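You operate a simulated robot arm through the tools that you are given. There is no shell and no other tool. Be economical: measure what you need, move in short steps, check, and stop when the job is done.

Carry out the task below with a simulated two-armed robot. There is one attempt and no reset: what you move stays moved.

## Task
Take the green-head probe and put it on the shelf under the wheeled table. Take the orange-cap bottle and put it on top of the grey eraser. Take the purple-cap bottle and put it on top of the filter carton. Turn the stir dial of the small grey unit to off. Press the bath feed key two times. Turn the flow dial of the grey analyser to 2. Shut the middle drawer of the grey cabinet. Take the red-band bottle and leave it on the top of the wheeled table. Put the grey-cap bottle marked "1" from the shaker table in front of the shaker on the purple tile and the grey-cap bottle marked "6" on the top of the wheeled table. Pull the fridge door open. The order is free. Set down upright: orange-cap bottle, purple-cap bottle, red-band bottle, grey-cap bottle.

Only the result counts: the job must be done as asked and must still hold three seconds after the hand-in. Knocking over, shifting, dropping, spilling or breaking anything else fails it. Lids that push on must go on centred and level and be pressed home; caps that screw on are set level and turned clockwise until they are tight.

## Robot
Two 7-joint arms with two-finger parallel grippers on one trunk, on a base that drives. Base frame: it is fixed to the floor where the robot stands at the start and does not move with it; the origin is under the middle of the robot, x ahead of it, y to its left, z up; the surface under the hand at the start is at about z = 900. Readings come in mm, degrees, newtons and seconds.
The left shoulder is at the start at [50, 168, 1050], the right one opposite. With the tool pointing down near the work surface each hand reaches from about 100 to 660 mm from the robot's upright axis, wherever it stands, measured 20 degrees to its own side. Places, roughly: bath feed key [-1400, 900, 1000]; filter carton [500, -250, 250]; flow dial of the grey analyser [-1300, 2400, 1200]; fridge door [-1400, -900, 400]; green-head probe (4x4x18 cm) [700, 0, 1000]; grey eraser (11x5x5 cm) [-300, 4200, 1100]; grey-cap bottle [250, 1750, 1000]; middle drawer of the grey cabinet [200, 2500, 400]; orange-cap bottle [250, 250, 1000]; purple tile (12x12x2 cm) [200, 1800, 900]; purple-cap bottle [0, 250, 1000]; red-band bottle [250, 2000, 1000]; shelf under the wheeled table [100, 3400, 300]; stir dial of the small grey unit [-1400, -200, 1000]; top of the wheeled table (19x129 cm) [60, 3420, 900]. Payload 1.57 kg a hand.
Tool frame (each hand has its own): the origin (TCP) lies between the finger pads and is the grasp point; the fingertips stand 30 mm ahead of it; z points along the fingers, y is the line along which they close. Largest opening 80 mm; finger width 17, thickness 12; the body of the gripper, 40 by 82 mm, starts 80 mm behind the TCP.
Orientation is told as [roll, pitch, yaw] about the base's x, y, z axes, in that order, counted from this pose: with the fingers straight down and closing along the base's y, the tool's x points along the base's -x, its y along +y and its z along -z.

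## Interface
- The arms move only by the tool move_arm. It takes "left_commands", "right_commands" or both (then of equal length, played together; a hand with none holds still); each is a list of rows, each a list of 7 numbers: the shift along the tool's x, y, z in mm, then the turn, a rotation vector about the tool's x, y, z in degrees, then the opening, from 0 (shut) to 1 (fully open). In form: [[x, y, z, wx, wy, wz, hand], ...]. A call has 1 to 10 rows; each row shifts and turns the commanded pose from where the row before left it, along the tool's axes as they then stand. Rows are played at 5 a second. More than 50 mm and 8.6 degrees between two rows, or a gripper value outside its range, and nothing of the call is played. A pose out of reach is approached as far as the arm can. The call stops where the force on the tool passes 40 N (or 10 N more than at its start, if that is more) or the arm is blocked; 0.2 s more then pass. The fingers move at their own pace (about 45 mm/s each) and stop on an object; they squeeze with about 23 N. The grip force told is the motor's: it shows also when the fingers shut on nothing. Time passes only in rows, and 0.2 s behind the last, so rows that do not move let the fingers close. The reply holds the time, the measured pose of the TCP, the force on the tool along the base axes, the opening and the grip force, in the units named above and with some noise, with the torque about the TCP (base axes, N m) and any sound that the robot's microphone picked up, and new pictures: "views" is both (left out), scene, wrist or none (wrist: the cameras of the hands that moved).
- Cameras (640 x 400 px; columns grow to the right, rows downward): "scene" is now at [115.5, 49, 1265.7]; the picture's right is [0.53, -0.85, 0.00], its down [-0.45, -0.28, -0.85] and it looks along [0.72, 0.45, -0.53] (base axes); focal length 214 px, centre (320, 200). "left" rides on the left gripper at [72, 7, -122] in its tool frame; the picture's right is [-0.09, 1.00, 0.00], its down [-0.84, -0.08, -0.54] and it looks along [-0.54, -0.05, 0.84] (tool axes); focal length 238 px, centre (320, 200). "right" rides on the right gripper at [72, -7, -122] in its tool frame; the picture's right is [0.09, 1.00, 0.00], its down [-0.84, 0.08, -0.54] and it looks along [-0.54, 0.05, 0.84] (tool axes); focal length 238 px, centre (320, 200). There is no depth. A picture from a camera that has moved, and an enlarged one, comes with that camera's place and axes in the base frame and with its lens.
- lift_body(by): slides the trunk up (or, below 0, down) by that many mm; the arms and the scene camera ride with it, the base frame stays. It gives what a move gives, with no picture.
- roll_base(legs): drives the robot by 1 to 6 legs, each [ahead, left, turn to the left] in mm, mm and degrees, along the robot's own axes; the way and the turn of a leg run together, so that a leg with both is an arc; at most 1500 mm and 180 degrees a leg. The arms and the cameras ride along, it lands a little off, and it stops where it bumps. It gives what a move gives, and a new picture of the scene camera.
- turn_head(pan, tilt): turns the head with the scene camera to pan (to the left, within 80 degrees either way) and tilt (down, from -29 to 69), counted from straight ahead of the robot. It gives what a move gives, and a new picture of the scene camera.
- zoom(camera, box): a new picture of the part [left, top, right, bottom] of that camera's present view, enlarged. It takes no simulated time.
- finish_job(): hands the job in; it is judged then, once.

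Work in short steps. Places have to be worked out from the pictures, the camera data and where the tool is seen: move nearer, look again, correct. Check each grasp and each placing, and mend what went wrong. You have 493 turns and 360 pictures in all, those below and enlarged ones among them. Open the grippers and draw the arms clear of the work before you hand the job in, unless the task says otherwise; then end with one line.

The tools are called as a command line: name --argument value ..., lists and objects as JSON in quotes. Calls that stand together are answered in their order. move_arm: Moves the arms, as the interface text tells. Its arguments: {"type":"object","properties":{"left_commands":{"type":"array"},"right_commands":{"type":"array"},"views":{"type":"string","enum":["both","scene","wrist","none"]}},"required":[]} The other tools are called the same way: lift_body (by) slides the trunk up or down; roll_base (legs) drives the base; turn_head (pan, tilt) turns the head that bears the scene camera; zoom (camera, box) takes an enlarged picture of a part of a camera's view; finish_job () hands the job in.

At the start:

```text
t: 0.0
left_ee_pos: [384.4, 295.9, 1201.1]
left_orientation: [0.1, -0.1, -0.1]
left_wrist_force: [0.6, -0.4, 1.0]
left_ft_torque: [-0.03, 0.0, -0.01]
left_grip_width: 79.7
left_grip_force: 0.0
right_ee_pos: [408.6, -45.2, 1150.2]
right_orientation: [0.1, 0.0, 0.0]
right_wrist_force: [-0.4, 0.6, -0.2]
right_ft_torque: [0.0, 0.01, 0.04]
right_grip_width: 80.1
right_grip_force: 0.0
trunk travel left (down, up): [-218.0, 224.0]
robot x, y, heading: [0.1, -1.4, 0.1]
head pan, tilt: [32.3, 31.8]
```

scene: 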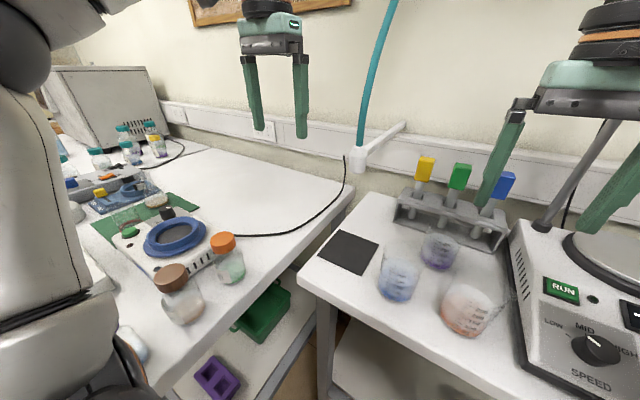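
right: 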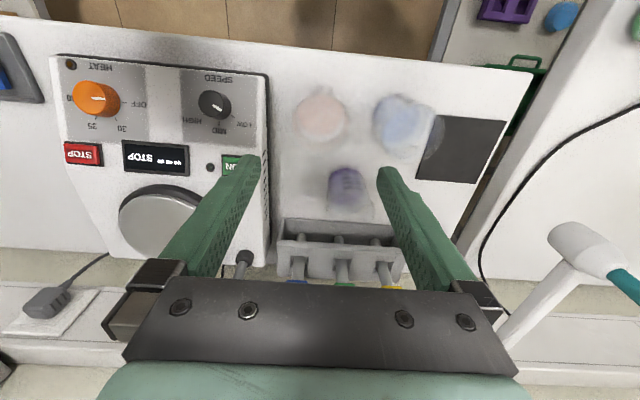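
left: 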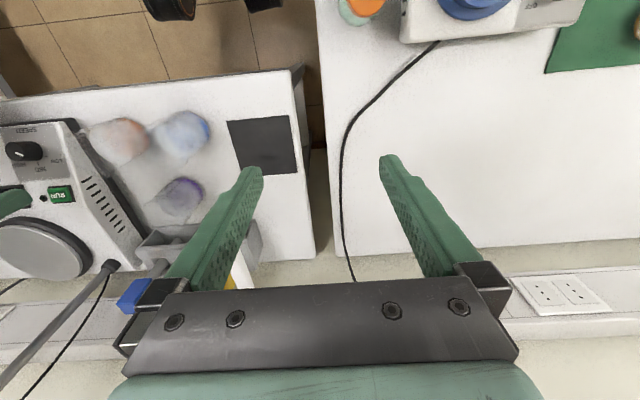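

I start by looking around with the head to locate the things near the robot.

turn_head --pan 80 --tilt 40

turn_head --pan 0 --tilt 50

turn_head --pan -60 --tilt 40

```text
t: 1.2
left_ee_pos: [384.4, 295.5, 1201.0]
left_orientation: [0.0, -0.1, -0.1]
left_wrist_force: [0.0, -0.2, -0.5]
left_ft_torque: [-0.01, 0.0, 0.0]
left_grip_width: 80.0
left_grip_force: 0.1
right_ee_pos: [408.9, -44.3, 1149.7]
right_orientation: [0.0, 0.0, 0.0]
right_wrist_force: [-0.7, 0.8, 0.4]
right_ft_torque: [0.0, -0.03, -0.03]
right_grip_width: 79.9
right_grip_force: 0.1
trunk travel left (down, up): [-218.0, 224.0]
robot x, y, heading: [-0.8, -1.1, 0.2]
head pan, tilt: [80.0, 40.0]
camera scene: at [54.5, 84.8, 1253.3], right [0.98, -0.17, 0.0], down [-0.11, -0.63, -0.77], along [0.13, 0.75, -0.64], focal length 214 px, centre (320, 200)
```

scene: 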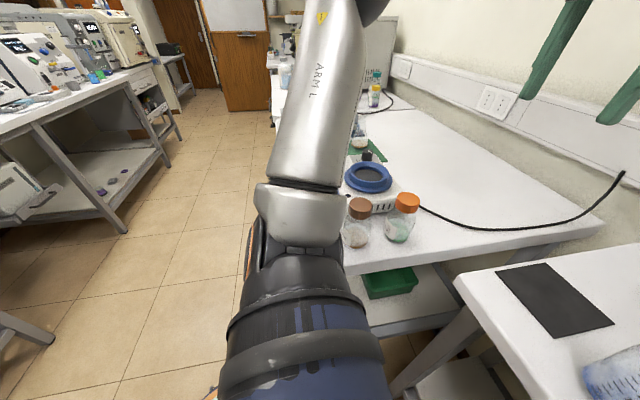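

```text
t: 2.7
left_ee_pos: [384.3, 295.1, 1200.6]
left_orientation: [0.1, -0.1, -0.1]
left_wrist_force: [0.5, -0.6, 0.2]
left_ft_torque: [-0.01, 0.01, 0.0]
left_grip_width: 79.8
left_grip_force: 0.0
right_ee_pos: [408.1, -45.8, 1149.3]
right_orientation: [0.0, 0.1, 0.0]
right_wrist_force: [0.2, 0.0, -0.1]
right_ft_torque: [0.01, -0.01, -0.01]
right_grip_width: 80.2
right_grip_force: 0.1
trunk travel left (down, up): [-218.0, 224.0]
robot x, y, heading: [-0.2, -2.3, -0.0]
head pan, tilt: [0.0, 50.0]
camera scene: at [116.7, 1.1, 1239.1], right [0.0, -1.0, 0.0], down [-0.77, 0.0, -0.64], along [0.64, 0.0, -0.77], focal length 214 px, centre (320, 200)
```

scene: 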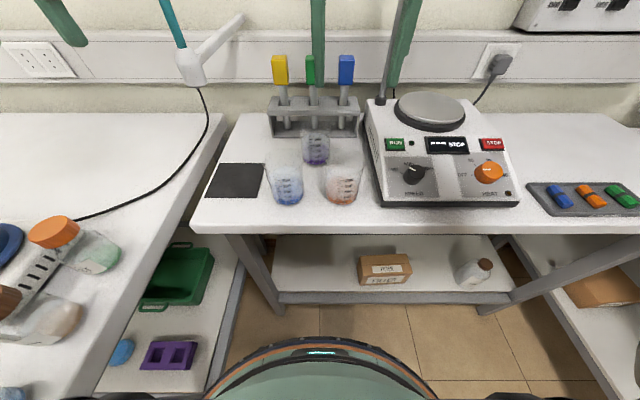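

```text
t: 4.0
left_ee_pos: [384.3, 294.9, 1200.4]
left_orientation: [0.0, -0.1, 0.0]
left_wrist_force: [-0.5, -0.5, 0.1]
left_ft_torque: [0.02, 0.0, 0.02]
left_grip_width: 80.1
left_grip_force: 0.0
right_ee_pos: [409.3, -45.1, 1149.9]
right_orientation: [0.0, 0.0, -0.1]
right_wrist_force: [-1.2, 0.5, -0.1]
right_ft_torque: [-0.01, 0.01, 0.02]
right_grip_width: 80.1
right_grip_force: 0.1
trunk travel left (down, up): [-218.0, 224.0]
robot x, y, heading: [-1.6, 2.1, -0.2]
head pan, tilt: [-60.0, 40.0]
camera scene: at [82.3, -72.5, 1253.3], right [-0.87, -0.5, 0.0], down [-0.32, 0.56, -0.77], along [0.38, -0.66, -0.64], focal length 214 px, centre (320, 200)
```

scene: 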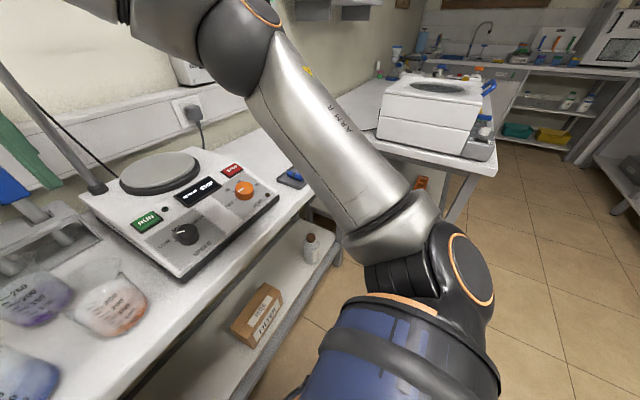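

The left arm blocks the view of the left bench. I back off a bit and turn left so I can see it.

roll_base --legs '[[-400, 0, 0], [0, 0, 50]]'

turn_head --pan 0 --tilt 30

```text
t: 8.8
left_ee_pos: [-396.4, 485.0, 1200.7]
left_orientation: [0.0, -0.2, 50.6]
left_wrist_force: [0.0, -1.1, 0.0]
left_ft_torque: [-0.04, -0.04, 0.01]
left_grip_width: 80.1
left_grip_force: 0.1
right_ee_pos: [-116.0, 287.6, 1151.0]
right_orientation: [0.0, 0.0, 50.6]
right_wrist_force: [0.1, -0.3, -0.8]
right_ft_torque: [0.01, -0.04, 0.01]
right_grip_width: 79.9
right_grip_force: 0.0
trunk travel left (down, up): [-218.0, 224.0]
robot x, y, heading: [-412.7, -0.2, 50.5]
head pan, tilt: [-60.0, 40.0]
camera scene: at [-301.1, 18.6, 1253.3], right [-0.16, -0.99, 0.0], down [-0.63, 0.1, -0.77], along [0.76, -0.12, -0.64], focal length 214 px, centre (320, 200)
```

scene: 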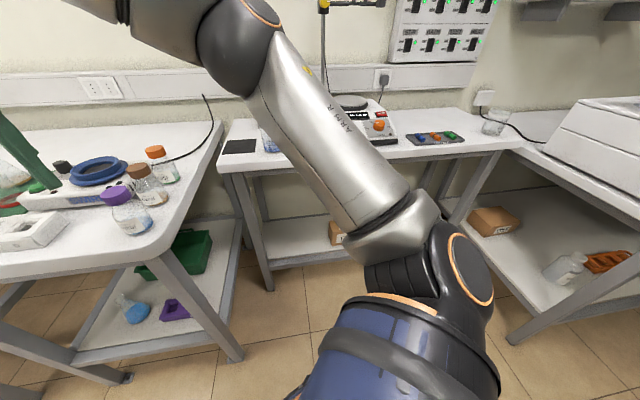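

```text
t: 10.1
left_ee_pos: [-395.5, 485.4, 1198.6]
left_orientation: [0.1, -0.2, 50.7]
left_wrist_force: [0.2, 0.2, 0.4]
left_ft_torque: [0.01, -0.03, -0.02]
left_grip_width: 80.0
left_grip_force: 0.2
right_ee_pos: [-116.5, 287.9, 1150.2]
right_orientation: [-0.1, -0.1, 50.6]
right_wrist_force: [-0.7, 0.3, 0.1]
right_ft_torque: [0.01, -0.03, 0.05]
right_grip_width: 80.2
right_grip_force: 0.0
trunk travel left (down, up): [-218.0, 224.0]
robot x, y, heading: [-409.8, -0.8, 50.8]
head pan, tilt: [0.0, 30.0]
camera scene: at [-327.5, 102.3, 1268.6], right [0.77, -0.64, 0.0], down [-0.32, -0.39, -0.87], along [0.55, 0.67, -0.5], focal length 214 px, centre (320, 200)
```

scene: 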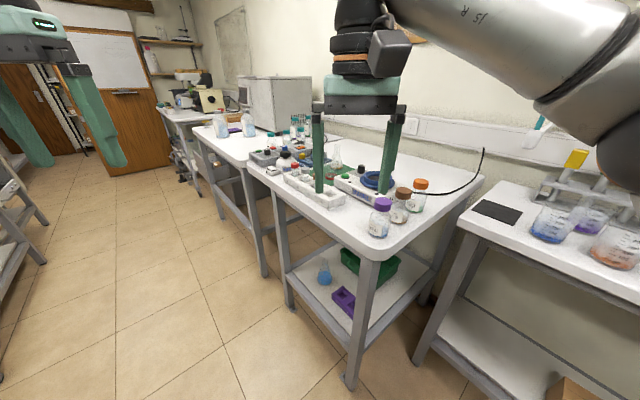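

The purple-cap bottle is at about (75, 355). I'll turn the right hand to point forward, which is how it must place the bottle under the bench, and then drive so the hand faces the bottle along +x.

move_arm --right_commands '[[0, 0, 0, 0, -8.5, 0, 1], [0, 0, 0, 0, -8.5, 0, 1], [0, 0, 0, 0, -8.5, 0, 1], [0, 0, 0, 0, -8.5, 0, 1], [0, 0, 0, 0, -8.5, 0, 1], [0, 0, 0, 0, -8.5, 0, 1], [0, 0, 0, 0, -8.5, 0, 1], [0, 0, 0, 0, -8.5, 0, 1], [0, 0, 0, 0, -8.5, 0, 1], [0, 0, 0, 0, -8.5, 0, 1]]' --views "none"

roll_base --legs '[[0, 0, -50.8], [-60, 440, 0]]'

```text
t: 12.3
left_ee_pos: [-395.2, 485.0, 1200.9]
left_orientation: [0.0, 0.0, 50.8]
left_wrist_force: [0.0, -1.0, 0.3]
left_ft_torque: [0.03, 0.02, 0.04]
left_grip_width: 80.1
left_grip_force: 0.0
right_ee_pos: [-116.6, 288.1, 1151.1]
right_orientation: [0.9, -85.1, 49.6]
right_wrist_force: [-0.1, 0.6, 0.2]
right_ft_torque: [-0.01, 0.0, 0.02]
right_grip_width: 80.2
right_grip_force: 0.1
trunk travel left (down, up): [-218.0, 224.0]
robot x, y, heading: [-409.6, 1.0, 50.4]
head pan, tilt: [0.0, 30.0]
```

```text
t: 19.1
left_ee_pos: [-71.5, 735.7, 1199.8]
left_orientation: [0.0, -0.1, -1.0]
left_wrist_force: [0.5, -0.1, 0.5]
left_ft_torque: [-0.02, 0.01, 0.05]
left_grip_width: 79.8
left_grip_force: 0.0
right_ee_pos: [-54.0, 394.9, 1149.9]
right_orientation: [0.0, -85.0, -0.9]
right_wrist_force: [0.6, 0.2, -0.2]
right_ft_torque: [0.01, 0.03, 0.0]
right_grip_width: 80.1
right_grip_force: 0.1
trunk travel left (down, up): [-218.0, 224.0]
robot x, y, heading: [-463.6, 444.8, -1.0]
head pan, tilt: [0.0, 30.0]
camera scene: at [-331.2, 446.2, 1268.6], right [-0.02, -1.0, 0.0], down [-0.5, 0.01, -0.87], along [0.87, -0.02, -0.5], focal length 214 px, centre (320, 200)
```

scene: 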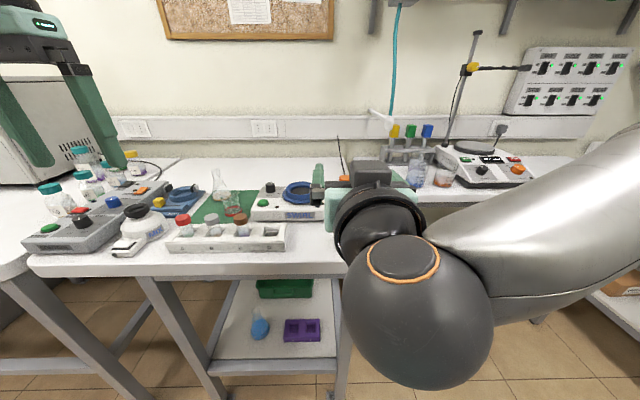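

The right hand now points at the bottle from −x. I lower it to about z=990 and line up y, then look through the wrist camera.

move_arm --right_commands '[[50, -15, 0, 0, 0, 0, 1], [50, -15, 0, 0, 0, 0, 1], [50, -10, 0, 0, 0, 0, 1]]' --views "wrist"

turn_head --pan -20 --tilt 40

```text
refused: row 1 steps farther than a row can; nothing moved
```

```text
t: 19.9
left_ee_pos: [-73.2, 737.9, 1200.9]
left_orientation: [0.1, -0.1, -0.9]
left_wrist_force: [-0.2, -0.4, 0.5]
left_ft_torque: [0.0, -0.01, 0.0]
left_grip_width: 79.8
left_grip_force: 0.0
right_ee_pos: [-52.9, 394.0, 1149.6]
right_orientation: [0.1, -85.0, -1.1]
right_wrist_force: [0.4, 0.8, 0.4]
right_ft_torque: [-0.01, -0.04, 0.0]
right_grip_width: 79.9
right_grip_force: 0.0
trunk travel left (down, up): [-218.0, 224.0]
robot x, y, heading: [-460.9, 449.2, -0.8]
head pan, tilt: [-20.0, 40.0]
camera scene: at [-342.2, 417.3, 1253.3], right [-0.36, -0.93, 0.0], down [-0.6, 0.23, -0.77], along [0.72, -0.27, -0.64], focal length 214 px, centre (320, 200)
```

scene: 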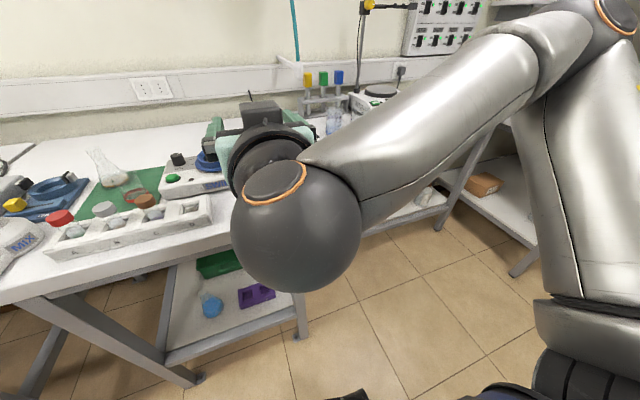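

The row was over the 50 mm limit, so I use smaller steps.

move_arm --right_commands '[[45, -12, 0, 0, 0, 0, 1], [45, -12, 0, 0, 0, 0, 1], [45, -12, 0, 0, 0, 0, 1]]' --views "wrist"

```text
t: 20.7
left_ee_pos: [-71.3, 736.3, 1199.7]
left_orientation: [0.0, -0.1, -1.0]
left_wrist_force: [-0.5, 0.1, -0.2]
left_ft_torque: [0.0, -0.03, -0.01]
left_grip_width: 80.1
left_grip_force: 0.1
right_ee_pos: [-57.9, 368.3, 1015.0]
right_orientation: [0.7, -85.1, -1.7]
right_wrist_force: [0.1, 0.3, -1.3]
right_ft_torque: [0.03, 0.03, 0.01]
right_grip_width: 80.1
right_grip_force: 0.0
right hand out of reach, approached as far as the arm can: row 3
trunk travel left (down, up): [-218.0, 224.0]
robot x, y, heading: [-466.0, 445.4, -1.0]
head pan, tilt: [-20.0, 40.0]
camera right: at [-186.0, 364.8, 955.1], right [0.01, 1.0, -0.09], down [-0.47, 0.08, 0.88], along [0.88, 0.03, 0.46], focal length 238 px, centre (320, 200)
```

right: 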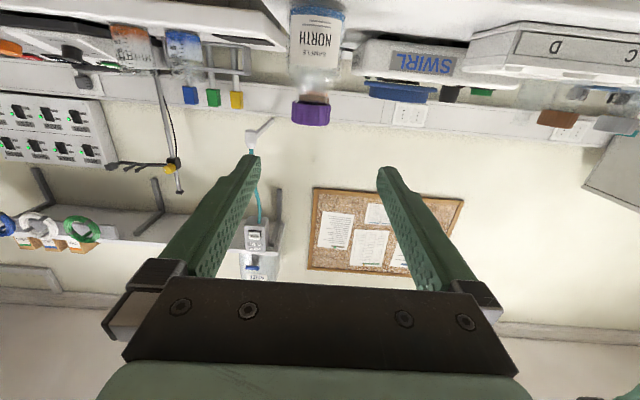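

The bottle's cap is at about (75, 355, 988). The hand hit its reach limit going down, so I use the trunk for the last millimetres and then advance part way and check.

lift_body --by -18

move_arm --right_commands '[[0, -9, 25, 0, 0, 0, 1], [0, 0, 25, 0, 0, 0, 1]]' --views "wrist"

```text
t: 21.4
left_ee_pos: [-71.7, 735.8, 1181.1]
left_orientation: [0.0, -0.1, -1.0]
left_wrist_force: [-0.4, 0.4, 0.1]
left_ft_torque: [0.01, -0.01, 0.02]
left_grip_width: 80.0
left_grip_force: 0.0
right_ee_pos: [-56.8, 369.5, 997.6]
right_orientation: [0.0, -85.0, -1.2]
right_wrist_force: [0.3, -0.6, 0.4]
right_ft_torque: [0.03, 0.01, 0.0]
right_grip_width: 79.9
right_grip_force: 0.1
trunk travel left (down, up): [-200.0, 242.0]
robot x, y, heading: [-462.3, 448.5, -0.9]
head pan, tilt: [-20.0, 40.0]
```

```text
t: 22.0
left_ee_pos: [-72.3, 736.1, 1182.6]
left_orientation: [-0.1, -0.1, -1.0]
left_wrist_force: [0.3, -0.2, 0.1]
left_ft_torque: [0.0, 0.04, -0.01]
left_grip_width: 80.0
left_grip_force: 0.1
right_ee_pos: [-5.9, 359.5, 993.4]
right_orientation: [-0.2, -85.1, -1.0]
right_wrist_force: [1.0, 1.1, 0.5]
right_ft_torque: [0.06, 0.0, 0.03]
right_grip_width: 79.9
right_grip_force: 0.0
trunk travel left (down, up): [-200.0, 242.0]
robot x, y, heading: [-465.6, 447.5, -1.1]
head pan, tilt: [-20.0, 40.0]
camera right: at [-134.9, 355.6, 933.1], right [0.01, 1.0, -0.09], down [-0.47, 0.09, 0.88], along [0.88, 0.03, 0.46], focal length 238 px, centre (320, 200)
```

right: 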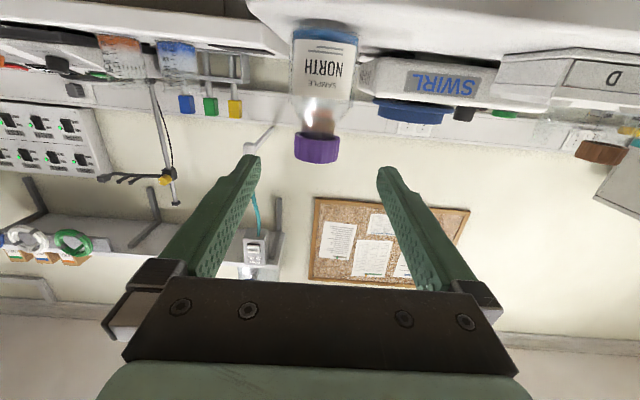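

The cap is centred between the fingers at about (65, 356, 986). I advance 73 mm and close on the cap.

move_arm --right_commands '[[0, -2, 25, 0, 0, 0, 1], [0, 0, 25, 0, 0, 0, 1], [0, 0, 23, 0, 0, 0, 1]]' --views "wrist"

```text
t: 22.8
left_ee_pos: [-72.0, 736.9, 1181.4]
left_orientation: [0.1, -0.1, -0.9]
left_wrist_force: [-0.5, 0.5, 0.8]
left_ft_torque: [-0.03, -0.01, 0.02]
left_grip_width: 79.9
left_grip_force: 0.2
right_ee_pos: [66.3, 356.9, 988.7]
right_orientation: [-0.2, -84.9, -0.9]
right_wrist_force: [0.5, -0.4, -0.2]
right_ft_torque: [0.01, 0.02, -0.03]
right_grip_width: 79.7
right_grip_force: 0.0
trunk travel left (down, up): [-200.0, 242.0]
robot x, y, heading: [-463.3, 449.3, -0.8]
head pan, tilt: [-20.0, 40.0]
camera right: at [-62.7, 352.7, 928.6], right [0.01, 1.0, -0.09], down [-0.47, 0.09, 0.88], along [0.89, 0.03, 0.46], focal length 238 px, centre (320, 200)
```

right: 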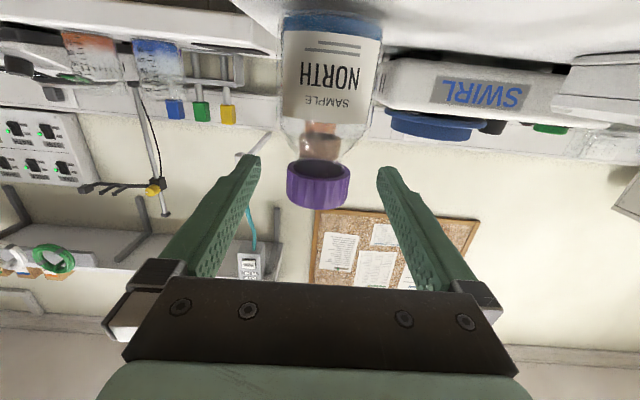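

The cap sits essentially at the TCP. I advance 5 mm and close.

move_arm --right_commands '[[0, 0, 5, 0, 0, 0, 1], [0, 0, 0, 0, 0, 0, 0.4], [0, 0, 0, 0, 0, 0, 0.2], [0, 0, 0, 0, 0, 0, 0.1], [0, 0, 0, 0, 0, 0, 0.1]]' --views "none"

lift_body --by 60

zoom --camera "right" --box '[0, 0, 640, 400]'

```text
t: 24.0
left_ee_pos: [-71.9, 737.0, 1182.2]
left_orientation: [0.0, -0.1, -1.0]
left_wrist_force: [0.5, -0.3, 1.0]
left_ft_torque: [0.0, 0.01, 0.02]
left_grip_width: 80.2
left_grip_force: 0.0
right_ee_pos: [70.2, 356.2, 987.4]
right_orientation: [0.0, -85.0, -1.2]
right_wrist_force: [0.6, -1.7, -0.3]
right_ft_torque: [-0.05, 0.0, -0.03]
right_grip_width: 37.7
right_grip_force: 23.0
trunk travel left (down, up): [-200.0, 242.0]
robot x, y, heading: [-461.3, 449.9, -1.1]
head pan, tilt: [-20.0, 40.0]
```

```text
t: 25.0
left_ee_pos: [-72.3, 736.3, 1241.9]
left_orientation: [0.1, -0.1, -1.0]
left_wrist_force: [0.1, 0.6, -0.5]
left_ft_torque: [0.03, 0.02, 0.01]
left_grip_width: 80.0
left_grip_force: 0.1
right_ee_pos: [70.1, 356.2, 1047.7]
right_orientation: [-0.1, -85.1, -0.9]
right_wrist_force: [0.0, -0.1, -2.0]
right_ft_torque: [0.01, -0.01, 0.0]
right_grip_width: 37.8
right_grip_force: 22.8
trunk travel left (down, up): [-260.0, 182.0]
robot x, y, heading: [-462.6, 448.1, -0.9]
head pan, tilt: [-20.0, 40.0]
```

```text
1.00 times, centred on (320, 200) of right (not enlarged: the box is as wide or as high as the picture)
camera zoom: at [-58.1, 352.4, 987.6], right [0.01, 1.0, -0.09], down [-0.47, 0.09, 0.88], along [0.89, 0.03, 0.46], focal length 238 px, centre (320, 200)
```

zoom: 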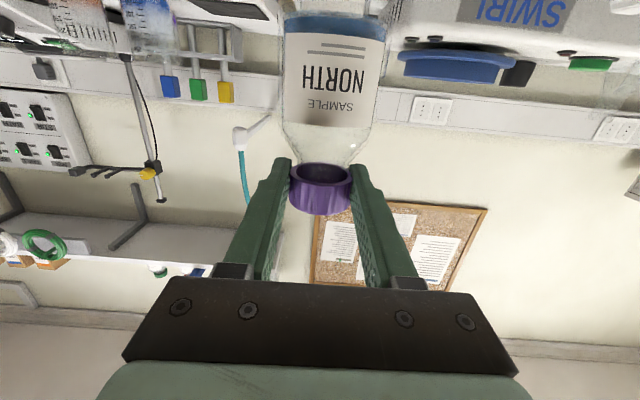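

Purple bottle is held. I tuck the left hand up and back, then drive away and over to in front of the filter carton.

move_arm --left_commands '[[35, 0, -35, 0, 0, 0, 1], [35, 0, -35, 0, 0, 0, 1], [35, 0, -35, 0, 0, 0, 1], [35, 0, -35, 0, 0, 0, 1], [30, 0, -35, 0, 0, 0, 1]]' --views "none"

roll_base --legs '[[-250, 0, 1], [0, -645, 0], [400, 0, 0]]'

```text
t: 26.2
left_ee_pos: [-230.2, 729.5, 1267.2]
left_orientation: [-0.1, -0.2, -0.8]
left_wrist_force: [-0.2, -0.4, -0.5]
left_ft_torque: [0.0, -0.02, -0.02]
left_grip_width: 80.0
left_grip_force: 0.0
left hand out of reach, approached as far as the arm can: row 1, 2, 3, 4, 5
right_ee_pos: [70.6, 357.5, 1048.1]
right_orientation: [-0.1, -84.9, -1.1]
right_wrist_force: [-0.1, -0.8, -1.5]
right_ft_torque: [-0.02, 0.04, -0.03]
right_grip_width: 38.1
right_grip_force: 23.0
trunk travel left (down, up): [-260.0, 182.0]
robot x, y, heading: [-458.9, 444.8, -1.0]
head pan, tilt: [-20.0, 40.0]
```

```text
t: 35.8
left_ee_pos: [-83.6, 100.5, 1266.3]
left_orientation: [-0.1, -0.2, 0.9]
left_wrist_force: [0.7, 0.2, 0.0]
left_ft_torque: [-0.02, 0.03, 0.03]
left_grip_width: 80.3
left_grip_force: 0.1
right_ee_pos: [228.6, -260.8, 1047.6]
right_orientation: [0.0, -85.0, 0.7]
right_wrist_force: [-0.1, 0.2, -2.0]
right_ft_torque: [0.04, 0.03, 0.01]
right_grip_width: 38.0
right_grip_force: 22.6
trunk travel left (down, up): [-260.0, 182.0]
robot x, y, heading: [-309.5, -188.8, 0.7]
head pan, tilt: [-20.0, 40.0]
camera scene: at [-186.1, -214.2, 1295.2], right [-0.33, -0.94, 0.0], down [-0.61, 0.21, -0.77], along [0.72, -0.25, -0.64], focal length 214 px, centre (320, 200)
```

scene: 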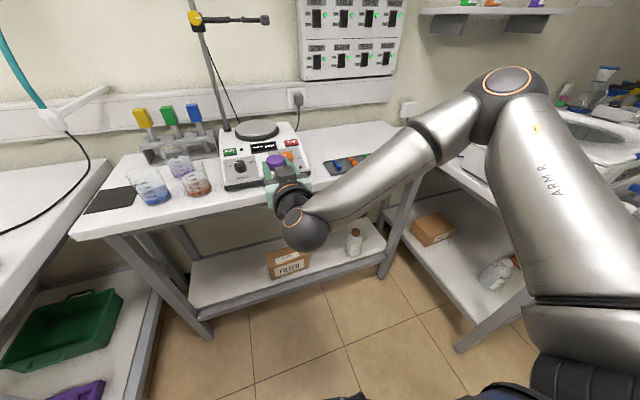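

Two cartons are visible. I zoom in to read the label of the front one and to measure it.

zoom --camera "scene" --box '[240, 220, 400, 320]'

zoom --camera "scene" --box '[390, 190, 550, 290]'

```text
4.00 times, centred on (320, 270) of scene
camera zoom: at [-186.1, -214.2, 1295.2], right [-0.33, -0.94, 0.0], down [-0.61, 0.21, -0.77], along [0.72, -0.25, -0.64], focal length 858 px, centre (320, -80)
```

zoom: 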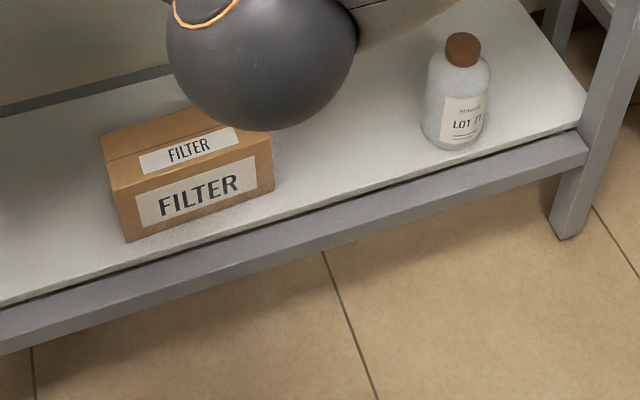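

```text
4.00 times, centred on (470, 240) of scene
camera zoom: at [-186.1, -214.2, 1295.2], right [-0.33, -0.94, 0.0], down [-0.61, 0.21, -0.77], along [0.72, -0.25, -0.64], focal length 858 px, centre (-280, 40)
```

zoom: 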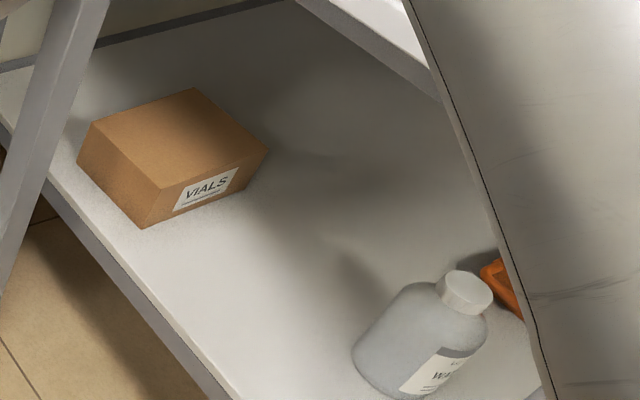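

It's the FILTER carton, top at roughly z≈400, centre about (465, −275). I lower the trunk fully and then test how low the arm can go, still clear of the bench.

lift_body --by -250

move_arm --right_commands '[[45, 0, 0, 0, 0, 0, 0.1], [45, 0, 0, 0, 0, 0, 0.1], [45, 0, 0, 0, 0, 0, 0.1], [45, 0, 0, 0, 0, 0, 0.1]]' --views "none"

```text
t: 38.3
left_ee_pos: [-84.0, 100.3, 1016.0]
left_orientation: [0.0, -0.2, 0.9]
left_wrist_force: [-0.6, -0.2, 0.2]
left_ft_torque: [-0.04, -0.04, -0.02]
left_grip_width: 80.0
left_grip_force: 0.0
right_ee_pos: [228.6, -261.1, 797.1]
right_orientation: [0.0, -85.0, 0.7]
right_wrist_force: [0.7, -0.2, -1.1]
right_ft_torque: [-0.02, 0.02, 0.02]
right_grip_width: 37.8
right_grip_force: 22.6
trunk travel left (down, up): [-10.0, 432.0]
robot x, y, heading: [-306.0, -184.7, 0.7]
head pan, tilt: [-20.0, 40.0]
```

```text
t: 39.3
left_ee_pos: [-83.6, 101.4, 1018.3]
left_orientation: [-0.1, -0.3, 0.8]
left_wrist_force: [0.4, -0.6, -0.2]
left_ft_torque: [0.02, 0.0, 0.02]
left_grip_width: 80.0
left_grip_force: 0.2
right_ee_pos: [204.5, -234.8, 638.6]
right_orientation: [0.1, -84.9, 0.2]
right_wrist_force: [0.1, -0.4, -1.0]
right_ft_torque: [-0.01, 0.05, -0.03]
right_grip_width: 37.5
right_grip_force: 23.1
right hand out of reach, approached as far as the arm can: row 3, 4
trunk travel left (down, up): [-10.0, 432.0]
robot x, y, heading: [-306.7, -191.8, 0.6]
head pan, tilt: [-20.0, 40.0]
```

The horizontal pose runs out at z≈640. I test whether moving the hand further to the right and back allows going lower.

move_arm --right_commands '[[0, -45, 0, 0, 0, 0, 0.1], [0, -45, 0, 0, 0, 0, 0.1], [0, -45, 0, 0, 0, 0, 0.1], [30, 0, 0, 0, 0, 0, 0.1], [40, 0, 0, 0, 0, 0, 0.1], [40, 0, 0, 0, 0, 0, 0.1]]' --views "none"

```text
t: 40.7
left_ee_pos: [-84.5, 100.3, 1016.3]
left_orientation: [-0.1, -0.2, 0.8]
left_wrist_force: [0.0, -0.8, -0.2]
left_ft_torque: [0.02, 0.03, -0.01]
left_grip_width: 80.2
left_grip_force: 0.0
right_ee_pos: [158.9, -228.2, 611.0]
right_orientation: [0.1, -84.9, 0.3]
right_wrist_force: [-0.1, -0.3, -1.9]
right_ft_torque: [-0.04, 0.03, -0.02]
right_grip_width: 37.6
right_grip_force: 23.1
right hand out of reach, approached as far as the arm can: row 1, 2, 3, 4, 5, 6
trunk travel left (down, up): [-10.0, 432.0]
robot x, y, heading: [-311.0, -186.7, 0.4]
head pan, tilt: [-20.0, 40.0]
```

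The limit looks like wrist flex, which should ease with the arm further extended. I go up again, back the robot off, stretch the arm forward, and retry going down.

roll_base --legs '[[-250, 0, 0]]'

move_arm --right_commands '[[-45, 0, 10, 0, 0, 0, 0.1], [-45, 0, 10, 0, 0, 0, 0.1], [-20, 0, 45, 0, 0, 0, 0.1], [0, 0, 49, 0, 0, 0, 0.1], [0, 0, 49, 0, 0, 0, 0.1], [0, 0, 49, 0, 0, 0, 0.1], [0, 0, 49, 0, 0, 0, 0.1]]' --views "none"

```text
t: 42.6
left_ee_pos: [-337.4, 97.1, 1016.5]
left_orientation: [-0.2, -0.2, 0.5]
left_wrist_force: [0.2, 0.8, 0.1]
left_ft_torque: [-0.04, -0.01, 0.01]
left_grip_width: 79.7
left_grip_force: 0.3
right_ee_pos: [-94.2, -231.6, 610.3]
right_orientation: [-0.3, -84.8, 0.5]
right_wrist_force: [-0.2, -0.4, -2.1]
right_ft_torque: [0.01, 0.0, 0.01]
right_grip_width: 37.6
right_grip_force: 22.6
trunk travel left (down, up): [-10.0, 432.0]
robot x, y, heading: [-557.4, -193.9, 0.7]
head pan, tilt: [-20.0, 40.0]
camera scene: at [-439.2, -217.4, 1045.3], right [-0.33, -0.94, 0.0], down [-0.61, 0.21, -0.77], along [0.72, -0.25, -0.64], focal length 214 px, centre (320, 200)
```

scene: 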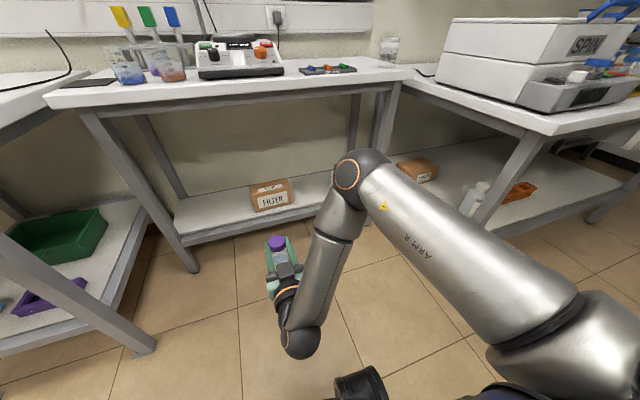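

```text
t: 44.2
left_ee_pos: [-335.9, 97.8, 1016.3]
left_orientation: [-0.1, -0.3, 0.6]
left_wrist_force: [0.9, -0.1, 0.4]
left_ft_torque: [0.04, -0.05, 0.01]
left_grip_width: 80.1
left_grip_force: 0.1
right_ee_pos: [175.7, -228.6, 696.3]
right_orientation: [-0.9, -84.8, 1.3]
right_wrist_force: [0.0, 0.1, -1.9]
right_ft_torque: [0.03, 0.07, 0.01]
right_grip_width: 37.8
right_grip_force: 23.4
trunk travel left (down, up): [-10.0, 432.0]
robot x, y, heading: [-558.0, -189.4, 0.7]
head pan, tilt: [-20.0, 40.0]
```

Now 730 mm ahead and still reachable. I go down from here.

move_arm --right_commands '[[45, 0, 0, 0, 0, 0, 0.1], [45, 0, 0, 0, 0, 0, 0.1], [45, 0, 0, 0, 0, 0, 0.1], [45, 0, 0, 0, 0, 0, 0.1]]' --views "none"

```text
t: 45.2
left_ee_pos: [-336.7, 96.6, 1015.5]
left_orientation: [0.1, -0.3, 0.6]
left_wrist_force: [-0.7, 0.5, -0.1]
left_ft_torque: [0.05, -0.02, -0.01]
left_grip_width: 80.0
left_grip_force: 0.1
right_ee_pos: [173.9, -183.1, 582.1]
right_orientation: [-1.6, -83.4, 1.0]
right_wrist_force: [-0.4, 0.1, -1.9]
right_ft_torque: [0.03, 0.04, -0.01]
right_grip_width: 37.5
right_grip_force: 23.1
right hand out of reach, approached as far as the arm can: row 1, 2, 3, 4
trunk travel left (down, up): [-10.0, 432.0]
robot x, y, heading: [-561.6, -188.6, 0.4]
head pan, tilt: [-20.0, 40.0]
```

At z≈580 the horizontal hand is at its limit, which isn't enough. I'll put the bottle back on the left bench and regrip it with the hand tilted about 45°, which should reach lower. First I raise everything.

move_arm --right_commands '[[-45, 0, -20, 0, 0, 0, 0.1], [-45, 0, -20, 0, 0, 0, 0.1], [-45, 0, -20, 0, 0, 0, 0.1], [-45, 0, -20, 0, 0, 0, 0.1], [-30, 0, -40, 0, 0, 0, 0.1], [0, 0, -40, 0, 0, 0, 0.1]]' --views "none"

lift_body --by 250

roll_base --legs '[[0, 600, 0]]'

```text
t: 46.6
left_ee_pos: [-335.8, 97.4, 1017.4]
left_orientation: [-0.1, -0.3, 0.5]
left_wrist_force: [0.8, 0.1, -1.4]
left_ft_torque: [-0.01, 0.06, -0.03]
left_grip_width: 80.0
left_grip_force: 0.2
right_ee_pos: [58.7, -180.9, 779.9]
right_orientation: [-0.3, -84.8, 0.6]
right_wrist_force: [0.2, 0.3, -2.1]
right_ft_torque: [0.01, 0.01, 0.02]
right_grip_width: 37.7
right_grip_force: 23.5
right hand out of reach, approached as far as the arm can: row 1, 2
trunk travel left (down, up): [-10.0, 432.0]
robot x, y, heading: [-556.2, -192.2, 0.7]
head pan, tilt: [-20.0, 40.0]
```

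```text
t: 49.1
left_ee_pos: [-336.3, 96.7, 1266.7]
left_orientation: [0.0, -0.3, 0.6]
left_wrist_force: [-0.1, 0.8, 0.4]
left_ft_torque: [0.01, 0.02, 0.0]
left_grip_width: 79.9
left_grip_force: 0.1
right_ee_pos: [58.6, -179.5, 1029.6]
right_orientation: [-0.3, -84.8, 0.6]
right_wrist_force: [0.3, 0.0, -1.3]
right_ft_torque: [0.0, 0.03, 0.0]
right_grip_width: 37.6
right_grip_force: 23.0
trunk travel left (down, up): [-260.0, 182.0]
robot x, y, heading: [-559.2, -191.7, 0.7]
head pan, tilt: [-20.0, 40.0]
```

```text
t: 54.9
left_ee_pos: [-339.2, 701.5, 1266.7]
left_orientation: [-0.1, -0.2, 0.3]
left_wrist_force: [0.1, -0.7, -0.3]
left_ft_torque: [-0.03, -0.02, 0.0]
left_grip_width: 80.1
left_grip_force: 0.0
right_ee_pos: [54.0, 421.3, 1030.9]
right_orientation: [-0.3, -84.8, 0.3]
right_wrist_force: [-0.8, 0.3, -1.9]
right_ft_torque: [0.02, 0.03, -0.01]
right_grip_width: 37.7
right_grip_force: 23.0
trunk travel left (down, up): [-260.0, 182.0]
robot x, y, heading: [-565.5, 415.7, 0.2]
head pan, tilt: [-20.0, 40.0]
camera scene: at [-444.2, 387.3, 1295.3], right [-0.34, -0.94, 0.0], down [-0.61, 0.22, -0.77], along [0.72, -0.26, -0.64], focal length 214 px, centre (320, 200)
```

scene: 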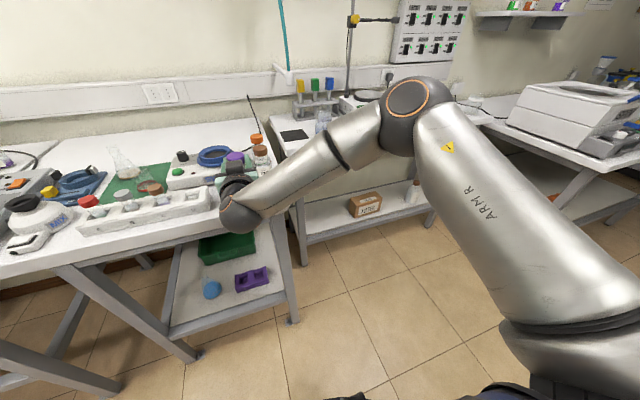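

I move to just over the bottle's old place and lower with the trunk.

move_arm --right_commands '[[0, -31, 6, 0, 0, 0, 0.1], [0, -31, 6, 0, 0, 0, 0.1]]' --views "wrist"

lift_body --by -38

```text
t: 55.5
left_ee_pos: [-339.8, 700.9, 1265.9]
left_orientation: [-0.1, -0.2, 0.3]
left_wrist_force: [0.1, 0.5, 0.3]
left_ft_torque: [0.01, -0.01, 0.0]
left_grip_width: 80.0
left_grip_force: 0.1
right_ee_pos: [67.0, 359.5, 1027.7]
right_orientation: [-0.5, -84.8, 0.4]
right_wrist_force: [-0.4, 1.1, -1.2]
right_ft_torque: [-0.01, 0.01, 0.0]
right_grip_width: 37.8
right_grip_force: 23.3
trunk travel left (down, up): [-260.0, 182.0]
robot x, y, heading: [-565.0, 413.9, 0.4]
head pan, tilt: [-20.0, 40.0]
camera right: at [-62.1, 352.3, 968.7], right [-0.01, 1.0, -0.09], down [-0.46, 0.08, 0.88], along [0.89, 0.05, 0.46], focal length 238 px, centre (320, 200)
```

right: 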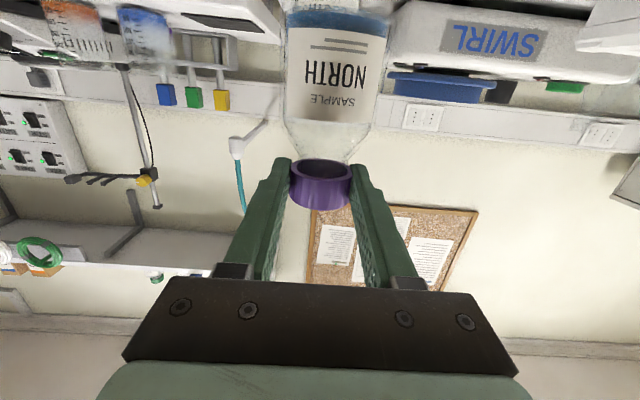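

```text
t: 56.4
left_ee_pos: [-339.0, 701.0, 1228.9]
left_orientation: [-0.1, -0.1, 0.3]
left_wrist_force: [0.3, -0.2, 0.6]
left_ft_torque: [-0.01, -0.01, -0.01]
left_grip_width: 79.6
left_grip_force: 0.1
right_ee_pos: [66.3, 360.2, 991.0]
right_orientation: [-0.3, -84.8, 0.2]
right_wrist_force: [0.4, 0.4, -1.2]
right_ft_torque: [-0.01, 0.01, -0.01]
right_grip_width: 37.6
right_grip_force: 22.8
trunk travel left (down, up): [-222.0, 220.0]
robot x, y, heading: [-565.9, 413.4, 0.3]
head pan, tilt: [-20.0, 40.0]
```

I lower in small steps until contact shows.

move_arm --right_commands '[[2, 0, 0, 0, 0, 0, 0.1], [1.5, 0, 0, 0, 0, 0, 0.1]]' --views "none"

```text
t: 57.0
left_ee_pos: [-340.2, 702.1, 1228.5]
left_orientation: [0.0, -0.2, 0.3]
left_wrist_force: [-0.5, 0.5, 0.0]
left_ft_torque: [0.0, 0.01, 0.03]
left_grip_width: 79.8
left_grip_force: 0.1
right_ee_pos: [66.7, 358.8, 989.5]
right_orientation: [0.2, -85.0, -0.2]
right_wrist_force: [-3.1, 1.4, 4.8]
right_ft_torque: [0.03, -0.07, 0.03]
right_grip_width: 37.7
right_grip_force: 23.0
trunk travel left (down, up): [-222.0, 220.0]
robot x, y, heading: [-564.8, 414.8, 0.2]
head pan, tilt: [-20.0, 40.0]
```

Contact at z≈988. I release, back off, and tilt the hand to about 45° down.

move_arm --right_commands '[[0, 0, 0, 0, 0, 0, 0.5], [0, 0, 0, 0, 0, 0, 1], [0, 0, 0, 0, 0, 0, 1], [0, 0, -40, 0, 0, 0, 1], [-5, 0, -45, 0, 0, 0, 1], [-20, 0, -20, 0, 8, 0, 1], [-20, 0, -10, 0, 8, 0, 1], [-20, 0, 0, 0, 8, 0, 1], [0, 0, 0, 0, 8, 0, 1], [0, 0, 0, 0, 8, 0, 1]]' --views "wrist"

```text
t: 59.1
left_ee_pos: [-339.4, 701.6, 1228.5]
left_orientation: [0.0, -0.2, 0.2]
left_wrist_force: [-1.3, -0.5, 0.1]
left_ft_torque: [0.02, 0.0, -0.02]
left_grip_width: 79.8
left_grip_force: 0.0
right_ee_pos: [-33.2, 359.6, 1061.9]
right_orientation: [0.0, -44.6, 0.1]
right_wrist_force: [-0.2, -0.4, 0.4]
right_ft_torque: [0.02, -0.02, -0.01]
right_grip_width: 79.8
right_grip_force: 0.0
trunk travel left (down, up): [-222.0, 220.0]
robot x, y, heading: [-564.9, 412.8, 0.2]
head pan, tilt: [-20.0, 40.0]
camera right: at [-171.4, 352.8, 1098.9], right [-0.07, 1.0, -0.07], down [0.21, 0.08, 0.97], along [0.97, 0.05, -0.22], focal length 238 px, centre (320, 200)
```

right: 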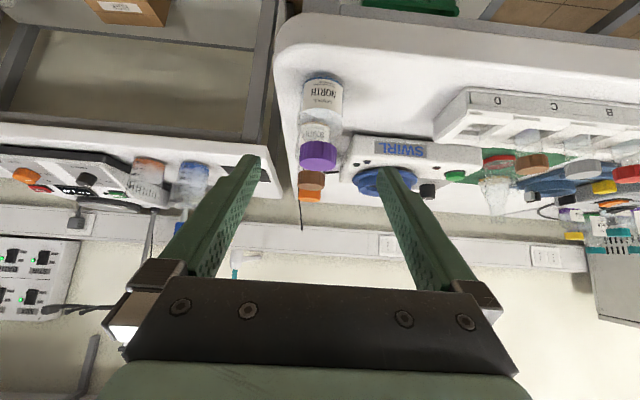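

The bottle still stands. I approach along the tilted axis, stopping ~10 mm short so that the fingertips hold the cap and not the shoulder.

move_arm --right_commands '[[-19, -1, 10, 0, 0, 0, 1], [0, 0, 35, 0, 0, 0, 1], [0, 0, 35, 0, 0, 0, 1], [0, 0, 20, 0, 0, 0, 1]]' --views "wrist"

```text
t: 60.1
left_ee_pos: [-339.2, 700.5, 1229.7]
left_orientation: [-0.1, -0.2, 0.3]
left_wrist_force: [-0.1, -0.3, -0.3]
left_ft_torque: [0.01, -0.02, 0.0]
left_grip_width: 80.1
left_grip_force: 0.0
right_ee_pos: [49.8, 358.5, 1004.6]
right_orientation: [0.0, -44.8, 0.0]
right_wrist_force: [0.1, -0.1, -0.8]
right_ft_torque: [0.0, 0.01, 0.01]
right_grip_width: 80.3
right_grip_force: 0.0
trunk travel left (down, up): [-222.0, 220.0]
robot x, y, heading: [-564.9, 411.9, 0.3]
head pan, tilt: [-20.0, 40.0]
camera right: at [-88.4, 352.2, 1041.0], right [-0.06, 1.0, -0.07], down [0.21, 0.08, 0.97], along [0.98, 0.05, -0.22], focal length 238 px, centre (320, 200)
```

right: 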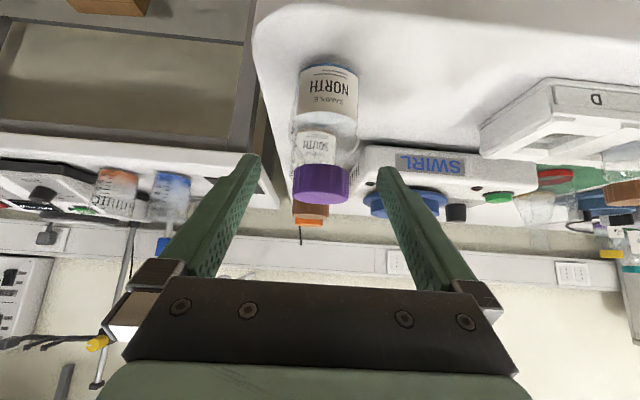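

Aligned. I advance the last 12 mm and close, then lift with the trunk.

move_arm --right_commands '[[0, 0, 12, 0, 0, 0, 1], [0, 0, 0, 0, 0, 0, 0.4], [0, 0, 0, 0, 0, 0, 0.2], [0, 0, 0, 0, 0, 0, 0.1], [0, 0, 0, 0, 0, 0, 0.1]]' --views "none"

lift_body --by 60

zoom --camera "right" --box '[0, 0, 640, 400]'

```text
t: 61.4
left_ee_pos: [-340.2, 700.5, 1228.4]
left_orientation: [-0.1, -0.2, 0.3]
left_wrist_force: [0.1, 0.2, 0.9]
left_ft_torque: [-0.02, 0.0, -0.01]
left_grip_width: 80.1
left_grip_force: 0.0
right_ee_pos: [58.4, 360.0, 995.7]
right_orientation: [0.0, -44.8, 0.1]
right_wrist_force: [0.6, 1.1, 0.5]
right_ft_torque: [0.02, -0.01, 0.03]
right_grip_width: 36.3
right_grip_force: 22.8
trunk travel left (down, up): [-222.0, 220.0]
robot x, y, heading: [-563.8, 413.2, 0.2]
head pan, tilt: [-20.0, 40.0]
```

```text
t: 62.4
left_ee_pos: [-339.9, 701.8, 1289.3]
left_orientation: [0.0, -0.2, 0.2]
left_wrist_force: [-0.4, 0.3, 0.1]
left_ft_torque: [0.01, -0.01, -0.03]
left_grip_width: 80.0
left_grip_force: 0.1
right_ee_pos: [57.7, 358.1, 1055.9]
right_orientation: [0.1, -44.7, 0.0]
right_wrist_force: [0.2, -0.1, -2.1]
right_ft_torque: [0.03, 0.05, 0.02]
right_grip_width: 35.1
right_grip_force: 22.6
trunk travel left (down, up): [-282.0, 160.0]
robot x, y, heading: [-566.1, 411.5, 0.4]
head pan, tilt: [-20.0, 40.0]
```

```text
1.00 times, centred on (320, 200) of right (not enlarged: the box is as wide or as high as the picture)
camera zoom: at [-79.8, 352.8, 1092.5], right [-0.06, 1.0, -0.07], down [0.21, 0.08, 0.97], along [0.98, 0.05, -0.22], focal length 238 px, centre (320, 200)
```

zoom: 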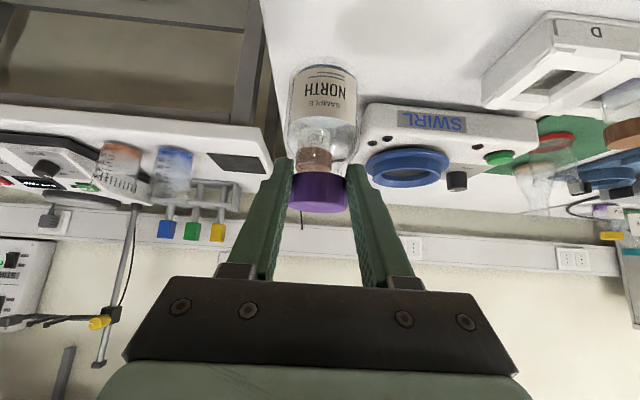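

The grip width fell below the cap diameter, so the fingertips hold only the cap's near edge. I set it down again and regrip ~12 mm deeper.

lift_body --by -59

move_arm --right_commands '[[0.7, 0, 0.7, 0, 0, 0, 0.1], [0, 0, 0, 0, 0, 0, 0.1]]' --views "none"

```text
t: 63.3
left_ee_pos: [-339.0, 701.3, 1228.0]
left_orientation: [-0.1, -0.2, 0.4]
left_wrist_force: [0.9, -0.4, -0.1]
left_ft_torque: [0.03, 0.04, -0.01]
left_grip_width: 79.9
left_grip_force: 0.0
right_ee_pos: [56.9, 359.7, 997.1]
right_orientation: [0.0, -44.8, 0.0]
right_wrist_force: [0.7, -0.6, -1.7]
right_ft_torque: [0.01, 0.07, -0.04]
right_grip_width: 34.5
right_grip_force: 23.2
trunk travel left (down, up): [-223.0, 219.0]
robot x, y, heading: [-565.9, 415.5, 0.2]
head pan, tilt: [-20.0, 40.0]
```

```text
t: 63.9
left_ee_pos: [-340.2, 701.7, 1228.8]
left_orientation: [-0.2, -0.2, 0.2]
left_wrist_force: [-0.5, -0.6, -0.6]
left_ft_torque: [0.02, -0.03, 0.02]
left_grip_width: 80.1
left_grip_force: 0.0
right_ee_pos: [58.9, 358.7, 995.6]
right_orientation: [0.0, -44.8, 0.1]
right_wrist_force: [0.4, -1.2, -1.6]
right_ft_torque: [0.03, 0.05, -0.02]
right_grip_width: 34.3
right_grip_force: 22.8
trunk travel left (down, up): [-223.0, 219.0]
robot x, y, heading: [-560.5, 412.0, 0.3]
head pan, tilt: [-20.0, 40.0]
```

It's still hanging, so I lower a little more until contact.

move_arm --right_commands '[[1.4, 0, 1.4, 0, 0, 0, 0.1], [1.4, 0, 1.4, 0, 0, 0, 0.1]]' --views "wrist"

```text
t: 64.5
left_ee_pos: [-341.6, 700.7, 1230.4]
left_orientation: [-0.2, -0.2, 0.3]
left_wrist_force: [-0.3, 0.2, 0.4]
left_ft_torque: [0.0, -0.02, 0.04]
left_grip_width: 80.1
left_grip_force: 0.2
right_ee_pos: [58.4, 359.6, 995.8]
right_orientation: [0.1, -45.1, -0.1]
right_wrist_force: [-1.4, -0.8, 8.6]
right_ft_torque: [0.17, -0.07, 0.0]
right_grip_width: 34.0
right_grip_force: 22.9
trunk travel left (down, up): [-223.0, 219.0]
robot x, y, heading: [-561.3, 412.2, 0.4]
head pan, tilt: [-20.0, 40.0]
camera right: at [-80.4, 352.6, 1031.5], right [-0.06, 1.0, -0.06], down [0.21, 0.08, 0.98], along [0.98, 0.05, -0.21], focal length 238 px, centre (320, 200)
```

right: 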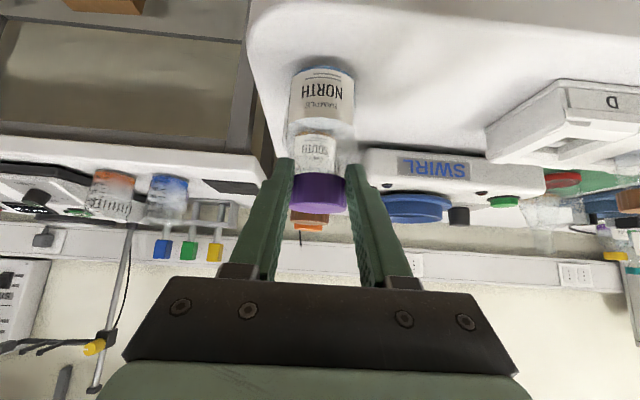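

Touching down. I open, shift 18 mm forward in x, and regrip.

move_arm --right_commands '[[0, 0, 0, 0, 0, 0, 0.6], [0, 0, 0, 0, 0, 0, 1], [0, 0, 0, 0, 0, 0, 1], [-14.2, 0, 11.4, 0, 0, 0, 1], [0, 0, 0, 0, 0, 0, 0.5], [0, 0, 0, 0, 0, 0, 0.3], [0, 0, 0, 0, 0, 0, 0.1], [0, 0, 0, 0, 0, 0, 0.1]]' --views "wrist"

```text
t: 66.3
left_ee_pos: [-339.8, 701.1, 1230.0]
left_orientation: [0.0, -0.2, 0.3]
left_wrist_force: [0.4, 0.4, 1.0]
left_ft_torque: [0.01, 0.0, 0.01]
left_grip_width: 79.8
left_grip_force: 0.0
right_ee_pos: [75.6, 359.1, 994.6]
right_orientation: [-0.1, -44.7, 0.0]
right_wrist_force: [0.3, 0.4, 1.0]
right_ft_torque: [0.03, 0.03, -0.02]
right_grip_width: 38.8
right_grip_force: 23.1
trunk travel left (down, up): [-223.0, 219.0]
robot x, y, heading: [-565.6, 411.1, 0.4]
head pan, tilt: [-20.0, 40.0]
heard: snap
camera right: at [-62.8, 353.0, 1030.9], right [-0.07, 1.0, -0.07], down [0.21, 0.08, 0.97], along [0.98, 0.05, -0.22], focal length 238 px, centre (320, 200)
```

right: 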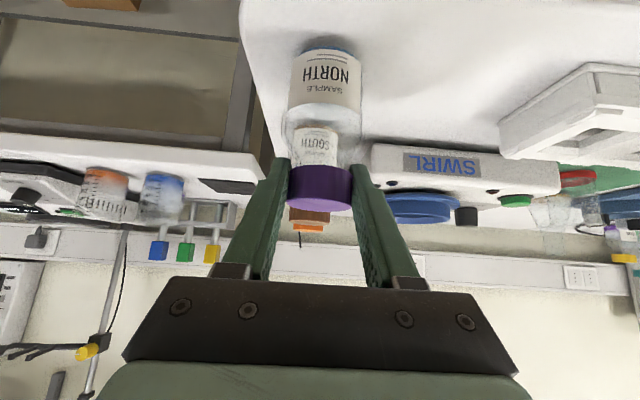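

Better: 38.8 mm, full cap diameter. I lift and check that the bottle comes along, given the snap sound.

lift_body --by 70

zoom --camera "right" --box '[200, 20, 440, 260]'

```text
t: 67.4
left_ee_pos: [-339.4, 701.1, 1299.6]
left_orientation: [0.0, -0.2, 0.4]
left_wrist_force: [0.5, 0.1, -0.3]
left_ft_torque: [-0.03, 0.02, 0.0]
left_grip_width: 80.1
left_grip_force: 0.0
right_ee_pos: [75.3, 359.6, 1063.4]
right_orientation: [0.0, -44.8, 0.0]
right_wrist_force: [-0.2, 0.7, -0.2]
right_ft_torque: [0.02, 0.02, 0.01]
right_grip_width: 38.0
right_grip_force: 23.4
trunk travel left (down, up): [-293.0, 149.0]
robot x, y, heading: [-566.1, 415.5, 0.1]
head pan, tilt: [-20.0, 40.0]
```

```text
1.67 times, centred on (320, 140) of right
camera zoom: at [-62.7, 353.0, 1100.8], right [-0.06, 1.0, -0.07], down [0.21, 0.08, 0.97], along [0.98, 0.05, -0.22], focal length 397 px, centre (320, 300)
```

zoom: 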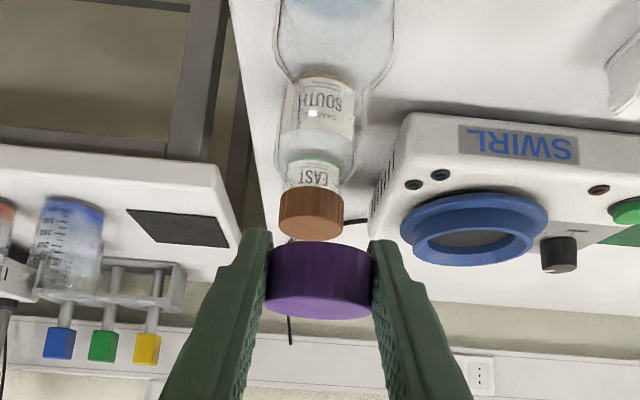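

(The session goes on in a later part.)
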